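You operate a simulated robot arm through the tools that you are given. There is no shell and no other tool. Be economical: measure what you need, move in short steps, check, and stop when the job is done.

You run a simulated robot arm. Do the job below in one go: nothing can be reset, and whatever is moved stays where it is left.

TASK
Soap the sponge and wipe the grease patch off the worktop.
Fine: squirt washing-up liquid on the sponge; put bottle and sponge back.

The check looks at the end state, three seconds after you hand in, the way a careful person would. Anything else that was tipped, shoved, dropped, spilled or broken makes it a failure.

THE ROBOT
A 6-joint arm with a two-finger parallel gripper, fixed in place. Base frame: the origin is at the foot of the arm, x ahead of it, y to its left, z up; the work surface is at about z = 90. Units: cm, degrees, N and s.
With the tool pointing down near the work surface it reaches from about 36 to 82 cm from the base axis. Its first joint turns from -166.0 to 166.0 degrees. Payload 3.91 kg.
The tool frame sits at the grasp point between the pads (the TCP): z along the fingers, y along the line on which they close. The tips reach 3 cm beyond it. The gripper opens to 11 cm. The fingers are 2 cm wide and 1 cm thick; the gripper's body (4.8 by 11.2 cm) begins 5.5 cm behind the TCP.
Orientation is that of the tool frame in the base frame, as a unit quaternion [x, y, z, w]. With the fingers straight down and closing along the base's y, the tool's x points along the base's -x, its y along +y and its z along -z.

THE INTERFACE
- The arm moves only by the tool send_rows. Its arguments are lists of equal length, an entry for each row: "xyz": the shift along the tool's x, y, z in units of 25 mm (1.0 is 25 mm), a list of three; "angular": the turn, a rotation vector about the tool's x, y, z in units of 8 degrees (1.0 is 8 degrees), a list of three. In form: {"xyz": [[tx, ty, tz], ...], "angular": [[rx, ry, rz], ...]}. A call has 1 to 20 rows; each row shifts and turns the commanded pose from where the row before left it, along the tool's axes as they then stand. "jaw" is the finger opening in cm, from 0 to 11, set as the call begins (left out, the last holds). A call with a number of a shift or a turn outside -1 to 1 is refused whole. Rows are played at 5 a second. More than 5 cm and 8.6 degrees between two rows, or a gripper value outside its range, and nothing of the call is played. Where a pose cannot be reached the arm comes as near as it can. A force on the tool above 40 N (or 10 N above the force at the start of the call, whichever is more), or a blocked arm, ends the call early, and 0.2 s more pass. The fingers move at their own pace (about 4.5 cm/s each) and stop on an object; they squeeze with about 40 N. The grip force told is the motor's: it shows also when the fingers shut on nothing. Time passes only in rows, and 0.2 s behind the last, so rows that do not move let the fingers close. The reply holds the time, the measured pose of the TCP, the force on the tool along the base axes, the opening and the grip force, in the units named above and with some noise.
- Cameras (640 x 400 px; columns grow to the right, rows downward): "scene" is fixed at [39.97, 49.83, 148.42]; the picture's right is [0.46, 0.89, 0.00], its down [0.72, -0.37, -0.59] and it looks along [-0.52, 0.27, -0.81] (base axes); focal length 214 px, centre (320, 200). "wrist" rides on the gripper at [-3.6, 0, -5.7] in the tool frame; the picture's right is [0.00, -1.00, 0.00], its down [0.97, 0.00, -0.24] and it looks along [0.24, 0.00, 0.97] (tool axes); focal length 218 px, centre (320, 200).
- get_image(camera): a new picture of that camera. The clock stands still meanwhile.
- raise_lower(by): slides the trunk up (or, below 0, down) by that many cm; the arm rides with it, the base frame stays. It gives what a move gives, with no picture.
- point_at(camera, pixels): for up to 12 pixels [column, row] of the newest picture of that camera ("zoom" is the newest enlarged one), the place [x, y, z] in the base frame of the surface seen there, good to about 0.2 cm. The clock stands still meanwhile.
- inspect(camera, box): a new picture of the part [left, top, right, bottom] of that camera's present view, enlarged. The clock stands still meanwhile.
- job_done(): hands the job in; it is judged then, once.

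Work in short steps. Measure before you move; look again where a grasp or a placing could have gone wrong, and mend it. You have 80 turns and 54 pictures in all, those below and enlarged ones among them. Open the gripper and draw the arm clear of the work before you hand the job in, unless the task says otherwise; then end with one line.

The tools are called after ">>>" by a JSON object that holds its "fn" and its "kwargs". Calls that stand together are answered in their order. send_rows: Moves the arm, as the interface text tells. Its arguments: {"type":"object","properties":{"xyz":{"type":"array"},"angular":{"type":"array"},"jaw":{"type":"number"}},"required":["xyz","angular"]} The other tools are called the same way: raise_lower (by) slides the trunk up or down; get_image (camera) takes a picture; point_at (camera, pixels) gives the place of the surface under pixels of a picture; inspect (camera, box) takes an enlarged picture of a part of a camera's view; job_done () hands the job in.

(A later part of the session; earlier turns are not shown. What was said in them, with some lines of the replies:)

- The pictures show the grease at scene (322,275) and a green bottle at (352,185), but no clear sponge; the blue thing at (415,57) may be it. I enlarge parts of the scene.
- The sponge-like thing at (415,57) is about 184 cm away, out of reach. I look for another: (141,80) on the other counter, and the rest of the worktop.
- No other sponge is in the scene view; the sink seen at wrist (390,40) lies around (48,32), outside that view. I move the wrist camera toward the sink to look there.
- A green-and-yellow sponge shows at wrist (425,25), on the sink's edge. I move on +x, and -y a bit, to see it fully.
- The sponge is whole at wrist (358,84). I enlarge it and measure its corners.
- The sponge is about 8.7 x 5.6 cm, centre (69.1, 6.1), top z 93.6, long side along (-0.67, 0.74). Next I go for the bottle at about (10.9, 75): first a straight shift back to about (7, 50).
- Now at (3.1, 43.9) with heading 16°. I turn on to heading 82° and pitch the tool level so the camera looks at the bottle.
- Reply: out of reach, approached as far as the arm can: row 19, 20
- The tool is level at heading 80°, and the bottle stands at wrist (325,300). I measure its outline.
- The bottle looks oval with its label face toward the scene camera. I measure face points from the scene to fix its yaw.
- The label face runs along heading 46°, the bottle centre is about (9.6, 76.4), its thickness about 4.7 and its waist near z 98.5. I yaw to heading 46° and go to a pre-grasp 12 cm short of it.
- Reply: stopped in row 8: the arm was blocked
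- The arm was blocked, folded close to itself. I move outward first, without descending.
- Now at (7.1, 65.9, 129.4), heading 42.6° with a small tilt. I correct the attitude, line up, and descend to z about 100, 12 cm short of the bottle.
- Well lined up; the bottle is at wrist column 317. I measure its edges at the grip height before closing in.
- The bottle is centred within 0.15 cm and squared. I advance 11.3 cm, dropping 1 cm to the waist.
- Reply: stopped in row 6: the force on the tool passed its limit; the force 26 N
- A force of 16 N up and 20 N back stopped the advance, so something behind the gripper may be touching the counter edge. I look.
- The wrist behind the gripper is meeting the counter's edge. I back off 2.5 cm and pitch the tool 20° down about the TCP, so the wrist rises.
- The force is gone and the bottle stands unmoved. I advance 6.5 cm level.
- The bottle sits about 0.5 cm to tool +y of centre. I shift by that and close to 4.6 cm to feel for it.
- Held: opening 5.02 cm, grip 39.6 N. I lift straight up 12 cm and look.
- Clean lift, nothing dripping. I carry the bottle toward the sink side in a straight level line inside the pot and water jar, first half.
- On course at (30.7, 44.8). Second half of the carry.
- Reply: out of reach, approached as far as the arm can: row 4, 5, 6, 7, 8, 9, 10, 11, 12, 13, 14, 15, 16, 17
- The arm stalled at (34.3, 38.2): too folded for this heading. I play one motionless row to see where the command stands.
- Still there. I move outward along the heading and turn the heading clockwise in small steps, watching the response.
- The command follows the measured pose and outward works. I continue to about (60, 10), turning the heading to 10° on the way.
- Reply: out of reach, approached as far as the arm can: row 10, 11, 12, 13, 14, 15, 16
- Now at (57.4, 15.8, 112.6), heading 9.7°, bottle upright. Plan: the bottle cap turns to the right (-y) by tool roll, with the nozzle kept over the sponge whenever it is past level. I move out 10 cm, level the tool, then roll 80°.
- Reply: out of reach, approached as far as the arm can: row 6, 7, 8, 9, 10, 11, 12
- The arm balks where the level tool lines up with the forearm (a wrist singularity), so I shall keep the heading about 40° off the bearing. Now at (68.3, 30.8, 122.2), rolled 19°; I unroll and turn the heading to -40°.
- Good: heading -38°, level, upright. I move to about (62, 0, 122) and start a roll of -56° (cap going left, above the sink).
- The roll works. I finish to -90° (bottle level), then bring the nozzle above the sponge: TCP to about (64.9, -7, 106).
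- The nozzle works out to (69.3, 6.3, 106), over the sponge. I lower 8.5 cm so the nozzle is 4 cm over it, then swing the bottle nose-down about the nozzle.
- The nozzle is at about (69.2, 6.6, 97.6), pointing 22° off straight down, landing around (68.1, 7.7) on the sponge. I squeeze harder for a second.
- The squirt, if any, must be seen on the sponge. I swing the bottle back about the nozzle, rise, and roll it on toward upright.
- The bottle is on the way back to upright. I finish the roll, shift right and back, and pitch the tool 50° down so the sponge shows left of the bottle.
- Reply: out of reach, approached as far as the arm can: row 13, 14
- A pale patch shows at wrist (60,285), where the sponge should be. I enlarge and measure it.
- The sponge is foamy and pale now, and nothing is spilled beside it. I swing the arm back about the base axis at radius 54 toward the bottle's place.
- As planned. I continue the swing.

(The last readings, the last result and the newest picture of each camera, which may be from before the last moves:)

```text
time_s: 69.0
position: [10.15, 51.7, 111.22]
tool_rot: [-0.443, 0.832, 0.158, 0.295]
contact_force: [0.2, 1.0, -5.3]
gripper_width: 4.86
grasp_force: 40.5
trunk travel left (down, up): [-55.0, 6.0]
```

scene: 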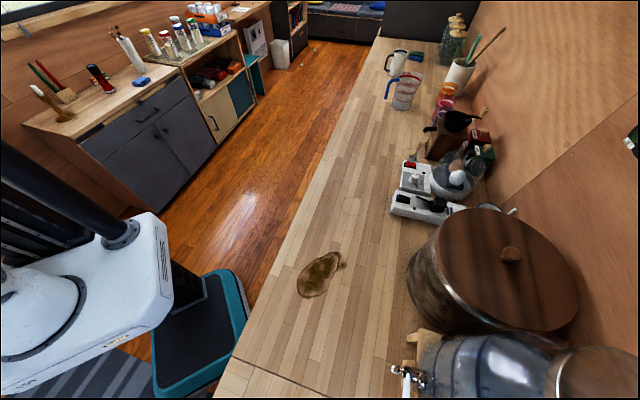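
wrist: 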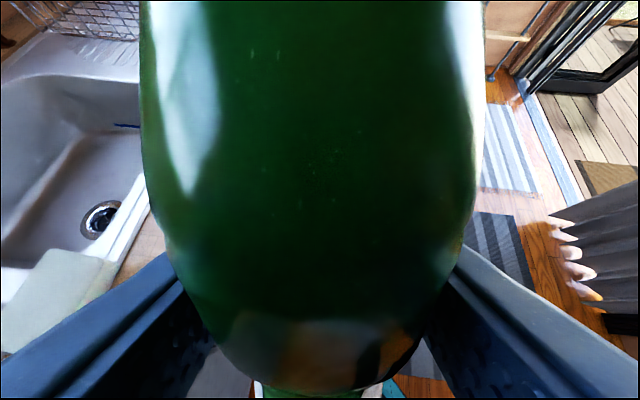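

At (10.2, 51.7), heading 56°, pitch 51°. I turn to heading 46.4°, move above the bottle's place at (8.8, 76.5, 111) and return to pitch 20° (bottle upright).

>>> {"fn": "send_rows", "kwargs": {"xyz": [[0, 0, 0], [0, 0, 0], [-0.528, 0.724, 0.428], [-0.528, 0.724, 0.428], [-0.528, 0.724, 0.428], [-0.528, 0.724, 0.428], [-0.528, 0.724, 0.428], [-0.528, 0.724, 0.428], [-0.528, 0.724, 0.428], [-0.528, 0.724, 0.428], [-0.528, 0.724, 0.428], [-0.528, 0.724, 0.428], [0, 0, 0], [0, 0, 0], [0, 0, 0], [0, 0, 0]], "angular": [[0.385, 0, 0.474], [0.385, 0, 0.474], [0, 0, 0], [0, 0, 0], [0, 0, 0], [0, 0, 0], [0, 0, 0], [0, 0, 0], [0, 0, 0], [0, 0, 0], [0, 0, 0], [0, 0, 0], [0, -0.97, 0], [0, -0.97, 0], [0, -0.97, 0], [0, -0.97, 0]]}}

>>> {"fn": "inspect", "kwargs": {"camera": "scene", "box": [260, 70, 500, 220]}}

```text
time_s: 72.3
position: [9.1, 76.62, 111.31]
tool_rot: [-0.321, 0.753, 0.226, 0.528]
contact_force: [-0.7, 0.2, -5.1]
gripper_width: 4.89
grasp_force: 40.1
trunk travel left (down, up): [-55.0, 6.0]
```

```text
2.67 times, centred on (380, 145) of scene
```

zoom: 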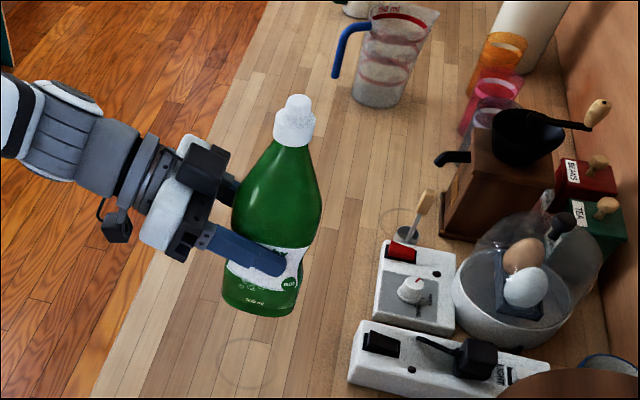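

Orientation matches the original, and a faint ring marks the bottle's place at zoom (240,362). I trim 0.3 cm and lower 11.8 cm.

>>> {"fn": "send_rows", "kwargs": {"xyz": [[0.04, 0.06, -0.1], [0.634, 0, 0.23], [0.634, 0, 0.23], [0.634, 0, 0.23], [0.634, 0, 0.23], [0.634, 0, 0.23], [0.634, 0, 0.23], [0.634, 0, 0.23]], "angular": [[0, 0, 0], [0, 0, 0], [0, 0, 0], [0, 0, 0], [0, 0, 0], [0, 0, 0], [0, 0, 0], [0, 0, 0]]}}

>>> {"fn": "inspect", "kwargs": {"camera": "scene", "box": [300, 130, 420, 230]}}

```text
time_s: 74.2
position: [8.82, 76.52, 99.77]
tool_rot: [-0.321, 0.754, 0.225, 0.527]
contact_force: [0.4, 0.4, -4.9]
gripper_width: 4.88
grasp_force: 40.0
trunk travel left (down, up): [-55.0, 6.0]
```

```text
4.00 times, centred on (360, 180) of scene
```

zoom: 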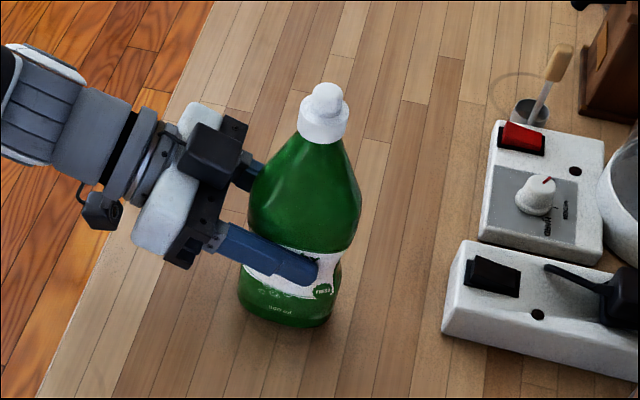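

Still hanging (force -4.9). I lower 0.75 cm more in small steps.

>>> {"fn": "send_rows", "kwargs": {"xyz": [[0.094, 0, 0.034], [0.094, 0, 0.034], [0.094, 0, 0.034]], "angular": [[0, 0, 0], [0, 0, 0], [0, 0, 0]]}}

```text
time_s: 75.0
position: [8.96, 76.53, 98.94]
tool_rot: [-0.319, 0.753, 0.225, 0.53]
contact_force: [1.8, 0.3, 0.3]
gripper_width: 4.88
grasp_force: 39.9
trunk travel left (down, up): [-55.0, 6.0]
```

The weight is taken by the worktop. I open the jaws.

>>> {"fn": "send_rows", "kwargs": {"xyz": [[0, 0, 0], [0, 0, 0], [0, 0, 0], [0, 0, 0], [0, 0, 0], [0, 0, 0]], "angular": [[0, 0, 0], [0, 0, 0], [0, 0, 0], [0, 0, 0], [0, 0, 0], [0, 0, 0]], "jaw": 10.8}}

>>> {"fn": "inspect", "kwargs": {"camera": "scene", "box": [300, 130, 420, 230]}}

```text
time_s: 76.3
position: [8.81, 76.43, 98.85]
tool_rot: [-0.321, 0.753, 0.226, 0.528]
contact_force: [0.5, 1.3, 0.8]
gripper_width: 10.8
grasp_force: 0.2
trunk travel left (down, up): [-55.0, 6.0]
```

```text
4.00 times, centred on (360, 180) of scene
```

zoom: 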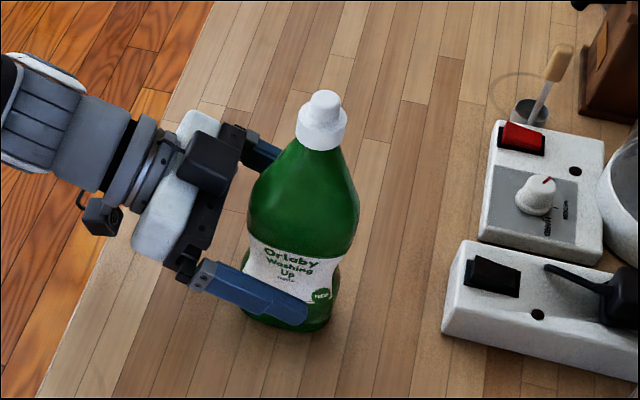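

The bottle stands upright, free of the fingers. I back off 11 cm level, rise, and pitch the tool down.

>>> {"fn": "send_rows", "kwargs": {"xyz": [[0.25, 0, -0.686], [0.25, 0, -0.686], [0.25, 0, -0.686], [0.25, 0, -0.686], [0.25, 0, -0.686], [0.25, 0, -0.686], [-0.8, 0, -0.29], [-0.8, 0, -0.29], [-0.8, 0, -0.29], [-0.8, 0, -0.29], [-0.8, 0, -0.29], [-0.8, 0, -0.29], [0, 0, 0], [0, 0, 0], [0, 0, 0], [0, 0, 0], [0, 0, 0], [0, 0, 0], [0, 0, 0], [0, 0, 0]], "angular": [[0, 0, 0], [0, 0, 0], [0, 0, 0], [0, 0, 0], [0, 0, 0], [0, 0, 0], [0, 0, 0], [0, 0, 0], [0, 0, 0], [0, 0, 0], [0, 0, 0], [0, 0, 0], [0, 1, 0], [0, 1, 0], [0, 1, 0], [0, 1, 0], [0, 1, 0], [0, 1, 0], [0, 1, 0], [0, 1, 0]]}}

>>> {"fn": "get_image", "kwargs": {"camera": "scene"}}

>>> {"fn": "point_at", "kwargs": {"camera": "scene", "pixels": [[359, 155], [346, 192], [350, 192], [354, 192], [358, 192], [346, 205], [351, 206], [356, 207]]}}

```text
time_s: 80.5
position: [1.32, 68.56, 111.74]
tool_rot: [-0.392, 0.918, 0.022, 0.047]
contact_force: [-1.1, -0.7, 0.2]
gripper_width: 10.81
grasp_force: 0.0
trunk travel left (down, up): [-55.0, 6.0]
```

```text
18 pictures are left
```

scene: 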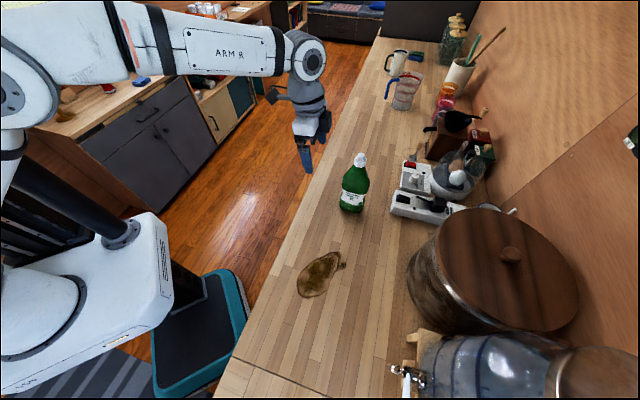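

```text
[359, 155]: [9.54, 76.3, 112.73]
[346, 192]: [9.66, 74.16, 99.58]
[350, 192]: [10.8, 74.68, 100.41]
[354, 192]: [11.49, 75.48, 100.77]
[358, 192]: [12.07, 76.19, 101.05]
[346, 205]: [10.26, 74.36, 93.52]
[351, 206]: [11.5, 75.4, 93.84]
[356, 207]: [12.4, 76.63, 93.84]
```

The bottle is back within 0.3 cm. Next the sponge: I straighten the tool, rise, and swing clockwise about the base at radius 68.

>>> {"fn": "send_rows", "kwargs": {"xyz": [[0, 0, -0.9], [0, 0, -0.9], [0, 0, -0.9], [-0.919, -0.948, 0], [-0.919, -0.948, 0], [-0.919, -0.948, 0], [-0.919, -0.948, 0], [-0.919, -0.948, 0], [-0.919, -0.948, 0], [-0.919, -0.948, 0], [-0.919, -0.948, 0], [-0.919, -0.948, 0], [-0.919, -0.948, 0], [-0.919, -0.948, 0], [-0.919, -0.948, 0], [-0.919, -0.948, 0], [-0.919, -0.948, 0], [-0.919, -0.948, 0]], "angular": [[0, 0.75, 0], [0, 0, 0], [0, 0, 0], [0, 0, 0.385], [0, 0, 0.385], [0, 0, 0.385], [0, 0, 0.385], [0, 0, 0.385], [0, 0, 0.385], [0, 0, 0.385], [0, 0, 0.385], [0, 0, 0.385], [0, 0, 0.385], [0, 0, 0.385], [0, 0, 0.385], [0, 0, 0.385], [0, 0, 0.385], [0, 0, 0.385]]}}

```text
time_s: 84.3
position: [46.28, 51.08, 118.39]
tool_rot: [0.0, 1.0, 0.002, -0.001]
contact_force: [1.3, -1.0, -0.5]
gripper_width: 10.78
grasp_force: 0.0
trunk travel left (down, up): [-55.0, 6.0]
```

Halfway, at (46.3, 51.1), heading 0°. I go straight to above the sponge while turning to heading -48°, so the fingers close across its short side.

>>> {"fn": "send_rows", "kwargs": {"xyz": [[-0.512, -0.869, 0], [-0.512, -0.869, 0], [-0.512, -0.869, 0], [-0.512, -0.869, 0], [-0.649, -0.771, 0], [-0.649, -0.771, 0], [-0.649, -0.771, 0], [-0.649, -0.771, 0], [-0.769, -0.652, 0], [-0.769, -0.652, 0], [-0.769, -0.652, 0], [-0.769, -0.652, 0], [-0.867, -0.515, 0], [-0.867, -0.515, 0], [-0.867, -0.515, 0], [-0.867, -0.515, 0], [-0.94, -0.363, 0], [-0.94, -0.363, 0], [-0.94, -0.363, 0], [-0.94, -0.363, 0]], "angular": [[0, 0, 0.3], [0, 0, 0.3], [0, 0, 0.3], [0, 0, 0.3], [0, 0, 0.3], [0, 0, 0.3], [0, 0, 0.3], [0, 0, 0.3], [0, 0, 0.3], [0, 0, 0.3], [0, 0, 0.3], [0, 0, 0.3], [0, 0, 0.3], [0, 0, 0.3], [0, 0, 0.3], [0, 0, 0.3], [0, 0, 0.3], [0, 0, 0.3], [0, 0, 0.3], [0, 0, 0.3]], "jaw": 9}}

>>> {"fn": "get_image", "kwargs": {"camera": "wrist"}}

```text
time_s: 88.5
position: [68.76, 6.13, 118.26]
tool_rot: [0.406, 0.914, 0.0, -0.001]
contact_force: [0.0, 0.1, 0.4]
gripper_width: 9.02
grasp_force: 0.0
trunk travel left (down, up): [-55.0, 6.0]
```

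```text
17 pictures are left
```

wrist: 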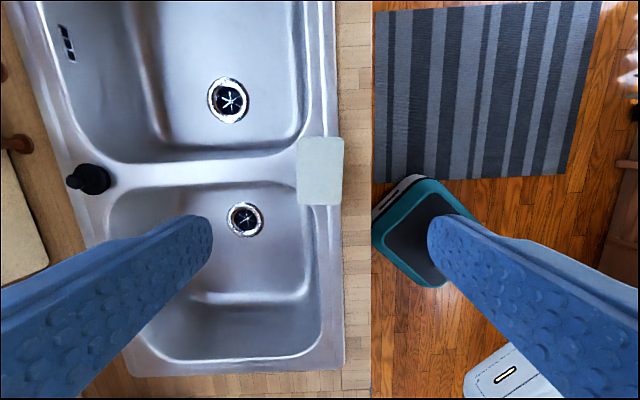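

The sponge is squared in view, at columns 297–344, rows 137–205. I measure its corners exactly.

>>> {"fn": "point_at", "kwargs": {"camera": "wrist", "pixels": [[299, 142], [341, 140], [341, 200], [299, 200], [320, 171], [320, 139], [320, 203], [299, 171], [342, 171], [355, 171], [285, 171]]}}

>>> {"fn": "inspect", "kwargs": {"camera": "wrist", "box": [270, 110, 390, 230]}}

```text
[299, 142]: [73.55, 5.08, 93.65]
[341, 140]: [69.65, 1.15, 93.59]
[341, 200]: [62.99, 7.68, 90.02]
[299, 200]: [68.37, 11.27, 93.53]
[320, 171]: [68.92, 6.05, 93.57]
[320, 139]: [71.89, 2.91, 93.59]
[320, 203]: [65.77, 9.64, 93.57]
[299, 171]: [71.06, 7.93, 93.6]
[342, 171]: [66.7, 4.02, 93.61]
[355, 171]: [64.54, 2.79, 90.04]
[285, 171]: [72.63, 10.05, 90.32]
```

```text
3.33 times, centred on (330, 170) of wrist
```

zoom: 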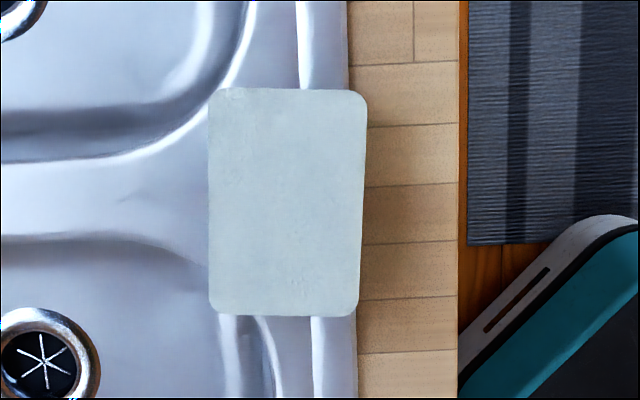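

The sponge centre (68.85, 6.1) is under the TCP and the axes agree. I descend to z 94.6 (tips 91.6).

>>> {"fn": "send_rows", "kwargs": {"xyz": [[0, 0, 0.95], [0, 0, 0.95], [0, 0, 0.95], [0, 0, 0.95], [0, 0, 0.95], [0, 0, 0.95], [0, 0, 0.95], [0, 0, 0.95], [0, 0, 0.95], [0, 0, 0.9]], "angular": [[0, 0, 0], [0, 0, 0], [0, 0, 0], [0, 0, 0], [0, 0, 0], [0, 0, 0], [0, 0, 0], [0, 0, 0], [0, 0, 0], [0, 0, 0]]}}

>>> {"fn": "send_rows", "kwargs": {"xyz": [[0, 0, 0], [0, 0, 0], [0, 0, 0], [0, 0, 0], [0, 0, 0]], "angular": [[0, 0, 0], [0, 0, 0], [0, 0, 0], [0, 0, 0], [0, 0, 0]], "jaw": 4.8}}

>>> {"fn": "get_image", "kwargs": {"camera": "wrist"}}

```text
time_s: 90.8
position: [68.95, 5.81, 94.52]
tool_rot: [0.407, 0.914, 0.001, -0.001]
contact_force: [-0.3, -0.1, -0.2]
gripper_width: 8.99
grasp_force: 0.0
trunk travel left (down, up): [-55.0, 6.0]
```

```text
time_s: 92.0
position: [68.77, 5.99, 94.59]
tool_rot: [0.407, 0.914, 0.0, 0.0]
contact_force: [-0.3, 0.3, -0.2]
gripper_width: 6.24
grasp_force: 40.3
trunk travel left (down, up): [-55.0, 6.0]
```

```text
15 pictures are left
```

wrist: 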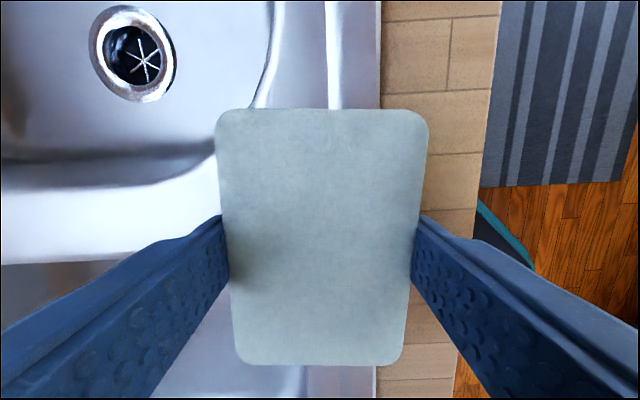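

Gripped at 6.24 cm, 40 N. I lift 10 cm and carry the sponge toward the grease in a straight line, turning on the way.

>>> {"fn": "send_rows", "kwargs": {"xyz": [[0, 0, -0.8], [0, 0, -1], [0, 0, -1], [0, 0, -1], [0.971, 0.063, 0], [0.971, 0.063, 0], [0.971, 0.063, 0], [0.971, 0.063, 0], [0.95, 0.212, 0], [0.95, 0.212, 0], [0.95, 0.212, 0], [0.95, 0.212, 0], [0.898, 0.374, 0], [0.898, 0.374, 0], [0.898, 0.374, 0], [0.898, 0.374, 0], [0.898, 0.374, 0]], "angular": [[0, 0, 0], [0, 0, 0], [0, 0, 0], [0, 0, 0], [0, 0, -0.278], [0, 0, -0.278], [0, 0, -0.278], [0, 0, -0.278], [0, 0, -0.278], [0, 0, -0.278], [0, 0, -0.278], [0, 0, -0.278], [0, 0, -0.278], [0, 0, -0.278], [0, 0, -0.278], [0, 0, -0.278], [0, 0, -0.278]]}}

>>> {"fn": "get_image", "kwargs": {"camera": "wrist"}}

```text
time_s: 95.5
position: [47.84, 29.75, 103.89]
tool_rot: [0.165, 0.986, 0.001, 0.0]
contact_force: [0.5, -0.5, 1.2]
gripper_width: 6.22
grasp_force: 39.9
trunk travel left (down, up): [-55.0, 6.0]
```

```text
14 pictures are left
```

wrist: 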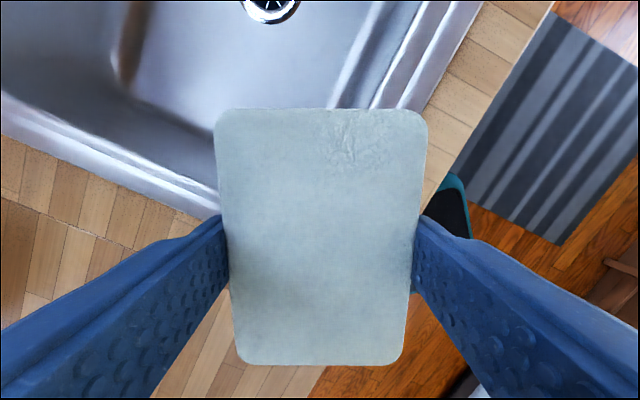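

The sponge is held firmly. I continue to near (25, 55).

>>> {"fn": "send_rows", "kwargs": {"xyz": [[0.819, 0.524, 0], [0.819, 0.524, 0], [0.819, 0.524, 0], [0.819, 0.524, 0], [0.729, 0.645, 0], [0.729, 0.645, 0], [0.729, 0.645, 0], [0.729, 0.645, 0], [0.591, 0.773, 0], [0.591, 0.773, 0], [0.591, 0.773, 0], [0.591, 0.773, 0], [0.591, 0.773, 0], [0.591, 0.773, 0]], "angular": [[0, 0, -0.278], [0, 0, -0.278], [0, 0, -0.278], [0, 0, -0.278], [0, 0, -0.278], [0, 0, -0.278], [0, 0, -0.278], [0, 0, -0.278], [0, 0, -0.278], [0, 0, -0.278], [0, 0, -0.278], [0, 0, -0.278], [0, 0, -0.278], [0, 0, -0.278]]}}

>>> {"fn": "get_image", "kwargs": {"camera": "scene"}}

>>> {"fn": "get_image", "kwargs": {"camera": "wrist"}}

```text
time_s: 98.5
position: [25.18, 55.1, 104.15]
tool_rot: [-0.105, 0.994, 0.001, 0.0]
contact_force: [0.1, -0.1, -0.7]
gripper_width: 6.23
grasp_force: 39.7
trunk travel left (down, up): [-55.0, 6.0]
```

```text
13 pictures are left
```

scene: 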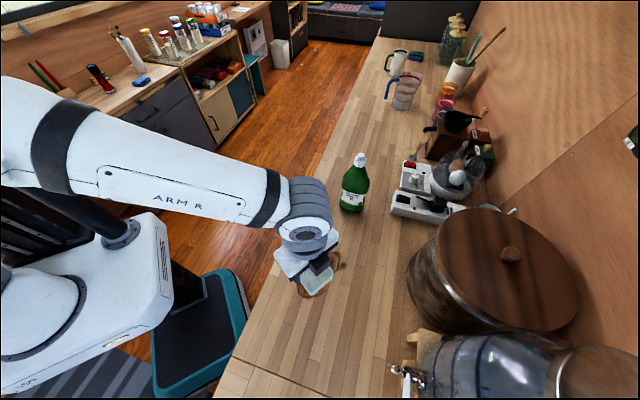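

```text
12 pictures are left
```

wrist: 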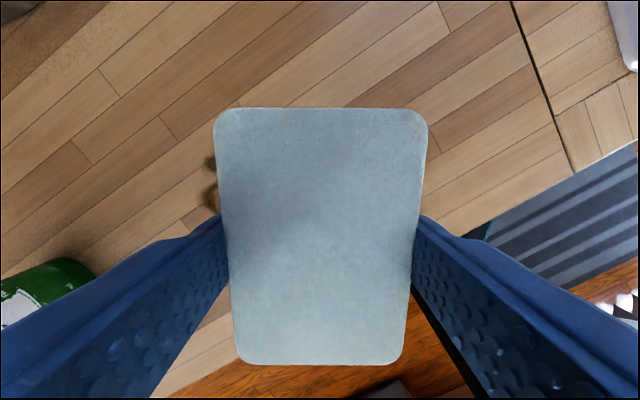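

The patch spans, relative to the TCP, -4.4 to 2.9 cm along the heading and -4.4 to 11 cm leftward; the 9.1 cm sponge covers it in one band. I go to the start of the stroke and lower to z 95.

>>> {"fn": "send_rows", "kwargs": {"xyz": [[0.1, -0.8, 0], [0.1, -0.8, 0], [0.1, -0.8, 0], [0, 0, 0.91], [0, 0, 0.91], [0, 0, 0.91], [0, 0, 0.91]], "angular": [[0, 0, 0], [0, 0, 0], [0, 0, 0], [0, 0, 0], [0, 0, 0], [0, 0, 0], [0, 0, 0]]}}

>>> {"fn": "send_rows", "kwargs": {"xyz": [[0, 0, 0.1], [0, 0, 0.1], [0, 0, 0.05], [0, 0, 0.05]], "angular": [[0, 0, 0], [0, 0, 0], [0, 0, 0], [0, 0, 0]]}}

```text
time_s: 100.2
position: [25.65, 49.32, 95.03]
tool_rot: [-0.104, 0.995, 0.001, -0.001]
contact_force: [0.7, 0.5, -1.1]
gripper_width: 6.25
grasp_force: 40.8
trunk travel left (down, up): [-55.0, 6.0]
```

```text
time_s: 101.2
position: [25.74, 49.06, 94.24]
tool_rot: [-0.105, 0.994, 0.001, -0.001]
contact_force: [0.0, 0.2, -0.2]
gripper_width: 6.24
grasp_force: 39.9
trunk travel left (down, up): [-55.0, 6.0]
```

No contact yet at z 94.24. I creep further down in 1.2 mm steps.

>>> {"fn": "send_rows", "kwargs": {"xyz": [[0, 0, 0.05], [0, 0, 0.05], [0, 0, 0.05]], "angular": [[0, 0, 0], [0, 0, 0], [0, 0, 0]]}}

```text
time_s: 102.0
position: [25.68, 49.09, 94.11]
tool_rot: [-0.105, 0.994, 0.003, 0.001]
contact_force: [1.7, -0.6, 23.6]
gripper_width: 6.24
grasp_force: 39.5
trunk travel left (down, up): [-55.0, 6.0]
```

Contact at 23.6 N. I ease 1 mm up and stroke 18.5 cm leftward along the patch, then back.

>>> {"fn": "send_rows", "kwargs": {"xyz": [[0, 0, -0.035], [0, 0.5, 0], [0, 0.76, 0], [0, 0.76, 0], [0, 0.76, 0], [0, 0.76, 0], [0, 0.76, 0], [0, 0.76, 0], [0, 0.76, 0], [0, 0.76, 0], [0, 0.76, 0]], "angular": [[0, 0, 0], [0, 0, 0], [0, 0, 0], [0, 0, 0], [0, 0, 0], [0, 0, 0], [0, 0, 0], [0, 0, 0], [0, 0, 0], [0, 0, 0], [0, 0, 0]]}}

>>> {"fn": "get_image", "kwargs": {"camera": "scene"}}

```text
time_s: 104.3
position: [21.83, 67.12, 94.06]
tool_rot: [-0.104, 0.995, 0.002, 0.0]
contact_force: [0.4, -1.4, 3.7]
gripper_width: 6.23
grasp_force: 39.7
trunk travel left (down, up): [-55.0, 6.0]
```

```text
11 pictures are left
```

scene: 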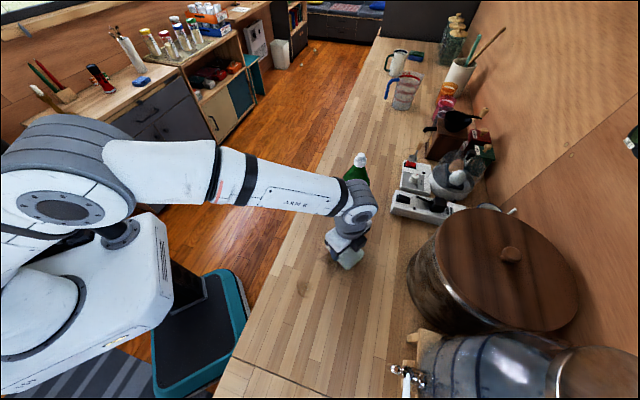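

Most of the grease is gone; a faint trace may remain at (303,288). I press slightly more and stroke back.

>>> {"fn": "send_rows", "kwargs": {"xyz": [[0, 0, 0.03], [0, -0.5, 0], [0, -0.76, 0], [0, -0.76, 0], [0, -0.76, 0], [0, -0.76, 0], [0, -0.76, 0], [0, -0.76, 0], [0, -0.76, 0], [0, -0.76, 0], [0, -0.76, 0], [0.4, -0.2, 0], [-0.8, 0, 0]], "angular": [[0, 0, 0], [0, 0, 0], [0, 0, 0], [0, 0, 0], [0, 0, 0], [0, 0, 0], [0, 0, 0], [0, 0, 0], [0, 0, 0], [0, 0, 0], [0, 0, 0], [0, 0, 0], [0, 0, 0]]}}

>>> {"fn": "send_rows", "kwargs": {"xyz": [[0, 0.5, 0], [0, 0.76, 0], [0, 0.76, 0], [0, 0.76, 0], [0, 0.76, 0], [0, 0.76, 0], [0, 0.76, 0], [0, 0.76, 0], [0, 0.76, 0], [0, 0.76, 0]], "angular": [[0, 0, 0], [0, 0, 0], [0, 0, 0], [0, 0, 0], [0, 0, 0], [0, 0, 0], [0, 0, 0], [0, 0, 0], [0, 0, 0], [0, 0, 0]]}}

>>> {"fn": "inspect", "kwargs": {"camera": "scene", "box": [250, 190, 410, 310]}}

```text
time_s: 107.1
position: [25.64, 48.61, 93.97]
tool_rot: [-0.106, 0.994, 0.001, -0.001]
contact_force: [-8.7, 0.9, 14.0]
gripper_width: 6.21
grasp_force: 40.0
trunk travel left (down, up): [-55.0, 6.0]
stopped in row 13: the force on the tool passed its limit (the readings are from after the stop); the commanded pose is now the measured one
```

```text
time_s: 109.3
position: [21.81, 66.54, 94.04]
tool_rot: [-0.105, 0.994, 0.0, -0.002]
contact_force: [3.0, -7.9, 11.6]
gripper_width: 6.22
grasp_force: 40.1
trunk travel left (down, up): [-55.0, 6.0]
```

```text
3.33 times, centred on (330, 250) of scene
```

zoom: 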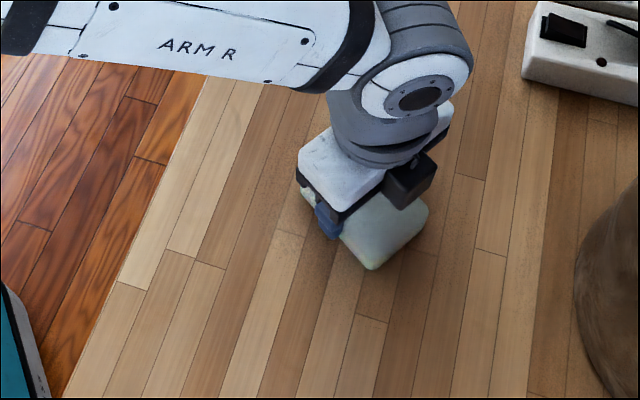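

The strip looks clean. I lift 10 cm and move back to (25, 55), then check the end under the sponge.

>>> {"fn": "send_rows", "kwargs": {"xyz": [[0, 0, -1], [0, 0, -1], [0, 0, -1], [0, 0, -1], [-0.07, -0.95, 0], [-0.07, -0.95, 0], [-0.07, -0.95, 0], [-0.07, -0.95, 0], [-0.07, -0.95, 0]], "angular": [[0, 0, 0], [0, 0, 0], [0, 0, 0], [0, 0, 0], [0, 0, 0], [0, 0, 0], [0, 0, 0], [0, 0, 0], [0, 0, 0]]}}

>>> {"fn": "inspect", "kwargs": {"camera": "scene", "box": [250, 190, 410, 310]}}

```text
time_s: 111.3
position: [25.27, 55.24, 104.06]
tool_rot: [-0.106, 0.994, 0.0, -0.001]
contact_force: [0.1, 0.5, -0.6]
gripper_width: 6.23
grasp_force: 40.1
trunk travel left (down, up): [-55.0, 6.0]
```

```text
3.33 times, centred on (330, 250) of scene
```

zoom: 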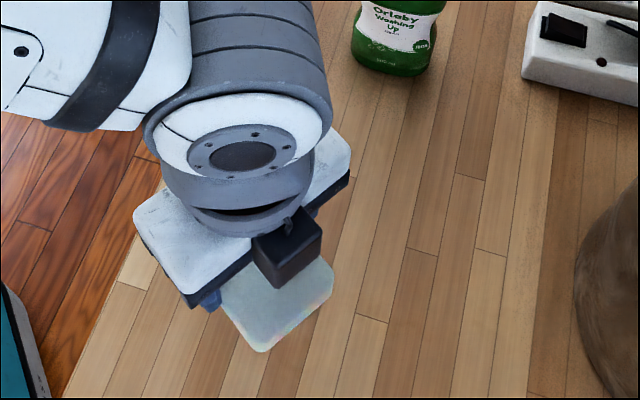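

The worktop is clean and the bottle stands in place. I carry the sponge back along the same line, first half.

>>> {"fn": "send_rows", "kwargs": {"xyz": [[-0.525, -0.818, 0], [-0.525, -0.818, 0], [-0.525, -0.818, 0], [-0.525, -0.818, 0], [-0.646, -0.728, 0], [-0.646, -0.728, 0], [-0.646, -0.728, 0], [-0.646, -0.728, 0], [-0.763, -0.604, 0], [-0.763, -0.604, 0], [-0.763, -0.604, 0], [-0.763, -0.604, 0], [-0.763, -0.604, 0]], "angular": [[0, 0, 0.278], [0, 0, 0.278], [0, 0, 0.278], [0, 0, 0.278], [0, 0, 0.278], [0, 0, 0.278], [0, 0, 0.278], [0, 0, 0.278], [0, 0, 0.278], [0, 0, 0.278], [0, 0, 0.278], [0, 0, 0.278], [0, 0, 0.278]]}}

>>> {"fn": "send_rows", "kwargs": {"xyz": [[-0.856, -0.463, 0], [-0.856, -0.463, 0], [-0.856, -0.463, 0], [-0.856, -0.463, 0], [-0.917, -0.325, 0], [-0.917, -0.325, 0], [-0.917, -0.325, 0], [-0.917, -0.325, 0], [-0.962, -0.142, 0], [-0.962, -0.142, 0], [-0.962, -0.142, 0], [-0.962, -0.142, 0], [-0.962, -0.142, 0], [-0.962, -0.142, 0]], "angular": [[0, 0, 0.278], [0, 0, 0.278], [0, 0, 0.278], [0, 0, 0.278], [0, 0, 0.278], [0, 0, 0.278], [0, 0, 0.278], [0, 0, 0.278], [0, 0, 0.278], [0, 0, 0.278], [0, 0, 0.278], [0, 0, 0.278], [0, 0, 0.278], [0, 0, 0.278]]}}

>>> {"fn": "get_image", "kwargs": {"camera": "wrist"}}

```text
time_s: 114.1
position: [46.31, 31.61, 103.83]
tool_rot: [0.146, 0.989, 0.0, -0.002]
contact_force: [0.6, -0.9, 0.8]
gripper_width: 6.24
grasp_force: 40.4
trunk travel left (down, up): [-55.0, 6.0]
```

```text
time_s: 117.1
position: [68.96, 6.14, 103.75]
tool_rot: [0.406, 0.914, -0.002, -0.001]
contact_force: [1.0, 0.4, 0.1]
gripper_width: 6.22
grasp_force: 40.0
trunk travel left (down, up): [-55.0, 6.0]
```

```text
8 pictures are left
```

wrist: 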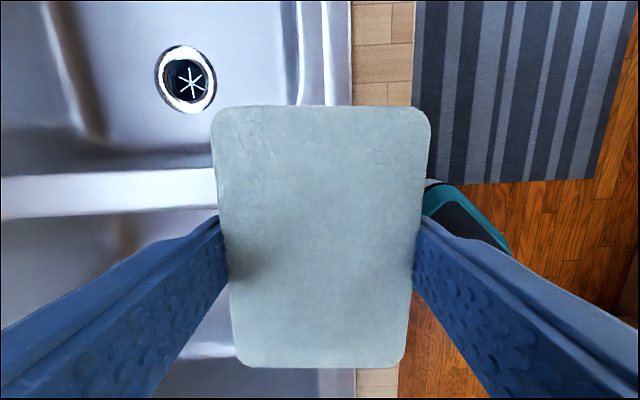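

At (69.0, 6.1, 103.8), within 0.2 cm of the pick-up place. I lower to 94.7, then creep to contact.

>>> {"fn": "send_rows", "kwargs": {"xyz": [[0, -0.06, 0.9], [0, 0, 0.9], [0, 0, 0.9], [0, 0, 0.88], [0, 0, 0.03]], "angular": [[0, 0, 0], [0, 0, 0], [0, 0, 0], [0, 0, 0], [0, 0, 0]]}}

>>> {"fn": "send_rows", "kwargs": {"xyz": [[0, 0, 0.04]], "angular": [[0, 0, 0]]}}

```text
time_s: 118.3
position: [68.79, 5.91, 94.79]
tool_rot: [0.405, 0.914, -0.002, -0.001]
contact_force: [-0.2, 0.1, -0.3]
gripper_width: 6.23
grasp_force: 40.5
trunk travel left (down, up): [-55.0, 6.0]
```

```text
time_s: 118.7
position: [68.74, 6.11, 94.61]
tool_rot: [0.405, 0.915, -0.002, -0.002]
contact_force: [-0.6, -0.9, -0.8]
gripper_width: 6.25
grasp_force: 40.0
trunk travel left (down, up): [-55.0, 6.0]
```

At 94.6, the pick-up height, with no load yet. I creep 1 mm more.

>>> {"fn": "send_rows", "kwargs": {"xyz": [[0, 0, 0.04], [0, 0, 0.02]], "angular": [[0, 0, 0], [0, 0, 0]]}}

```text
time_s: 119.3
position: [68.8, 6.05, 94.52]
tool_rot: [0.405, 0.914, -0.001, -0.002]
contact_force: [1.0, 0.7, -0.2]
gripper_width: 6.22
grasp_force: 40.1
trunk travel left (down, up): [-55.0, 6.0]
```

It is at the surface within about a millimetre; I open the jaws.

>>> {"fn": "send_rows", "kwargs": {"xyz": [[0, 0, 0], [0, 0, 0], [0, 0, 0], [0, 0, 0]], "angular": [[0, 0, 0], [0, 0, 0], [0, 0, 0], [0, 0, 0]], "jaw": 9}}

>>> {"fn": "send_rows", "kwargs": {"xyz": [[0, 0, -0.5], [0, 0, -1], [0, 0, -1], [0, 0, -1], [0, 0, -1], [0, 0, -1], [0, 0, -1], [0, 0, -1], [0, 0, -1], [0, 0, -1]], "angular": [[0, 0, 0], [0, 0, 0], [0, 0, 0], [0, 0, 0], [0, 0, 0], [0, 0, 0], [0, 0, 0], [0, 0, 0], [0, 0, 0], [0, 0, 0]]}}

>>> {"fn": "get_image", "kwargs": {"camera": "wrist"}}

>>> {"fn": "get_image", "kwargs": {"camera": "scene"}}

>>> {"fn": "point_at", "kwargs": {"camera": "wrist", "pixels": [[320, 171], [300, 171], [341, 171], [320, 140], [320, 202]]}}

>>> {"fn": "inspect", "kwargs": {"camera": "scene", "box": [240, 140, 420, 320]}}

```text
time_s: 120.3
position: [68.65, 6.0, 94.52]
tool_rot: [0.405, 0.914, -0.001, -0.002]
contact_force: [-0.3, -0.6, -0.6]
gripper_width: 8.97
grasp_force: 0.1
trunk travel left (down, up): [-55.0, 6.0]
```

```text
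time_s: 122.5
position: [68.87, 5.95, 118.27]
tool_rot: [0.406, 0.914, -0.001, -0.001]
contact_force: [0.0, -0.5, -0.9]
gripper_width: 8.97
grasp_force: 0.1
trunk travel left (down, up): [-55.0, 6.0]
```

```text
7 pictures are left
```

wrist: 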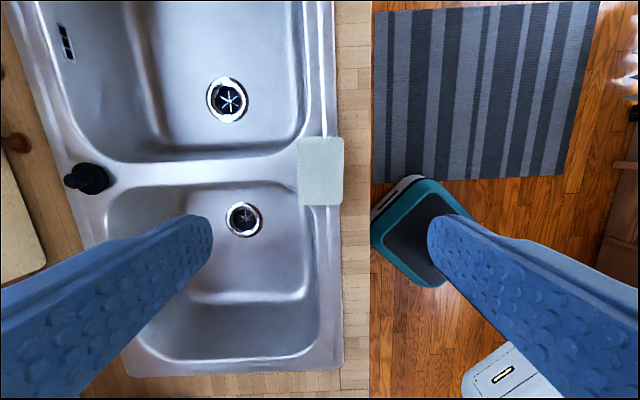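

```text
6 pictures are left
```

scene: 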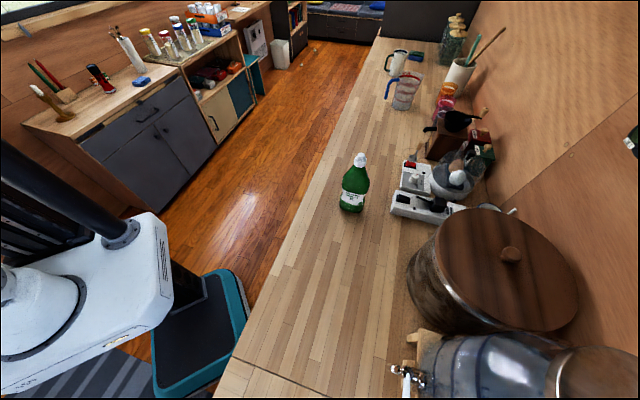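

```text
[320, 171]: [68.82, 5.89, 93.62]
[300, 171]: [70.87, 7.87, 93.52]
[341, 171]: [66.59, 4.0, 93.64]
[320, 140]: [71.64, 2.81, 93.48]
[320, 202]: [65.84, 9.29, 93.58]
```

```text
2.22 times, centred on (330, 230) of scene
```

zoom: 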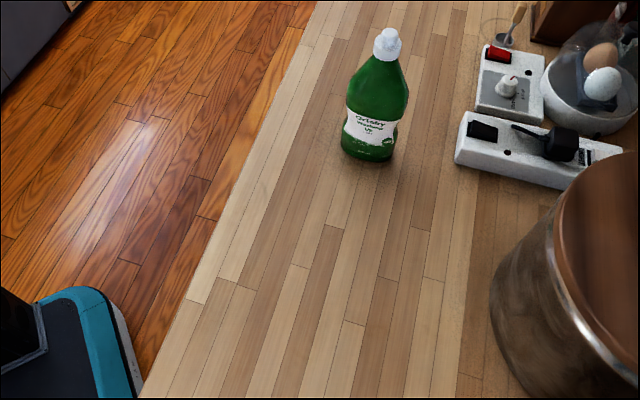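

The worktop is clean, the bottle stands on its place, the sponge is back within 0.2 cm, and the arm is clear above it with the gripper open. I hand in.

>>> {"fn": "job_done", "kwargs": {}}

```text
The job is handed in.
```

I soaped the sponge, wiped the grease patch off the worktop, put the bottle and sponge back within 0.3 cm of where they were, and handed the job in.
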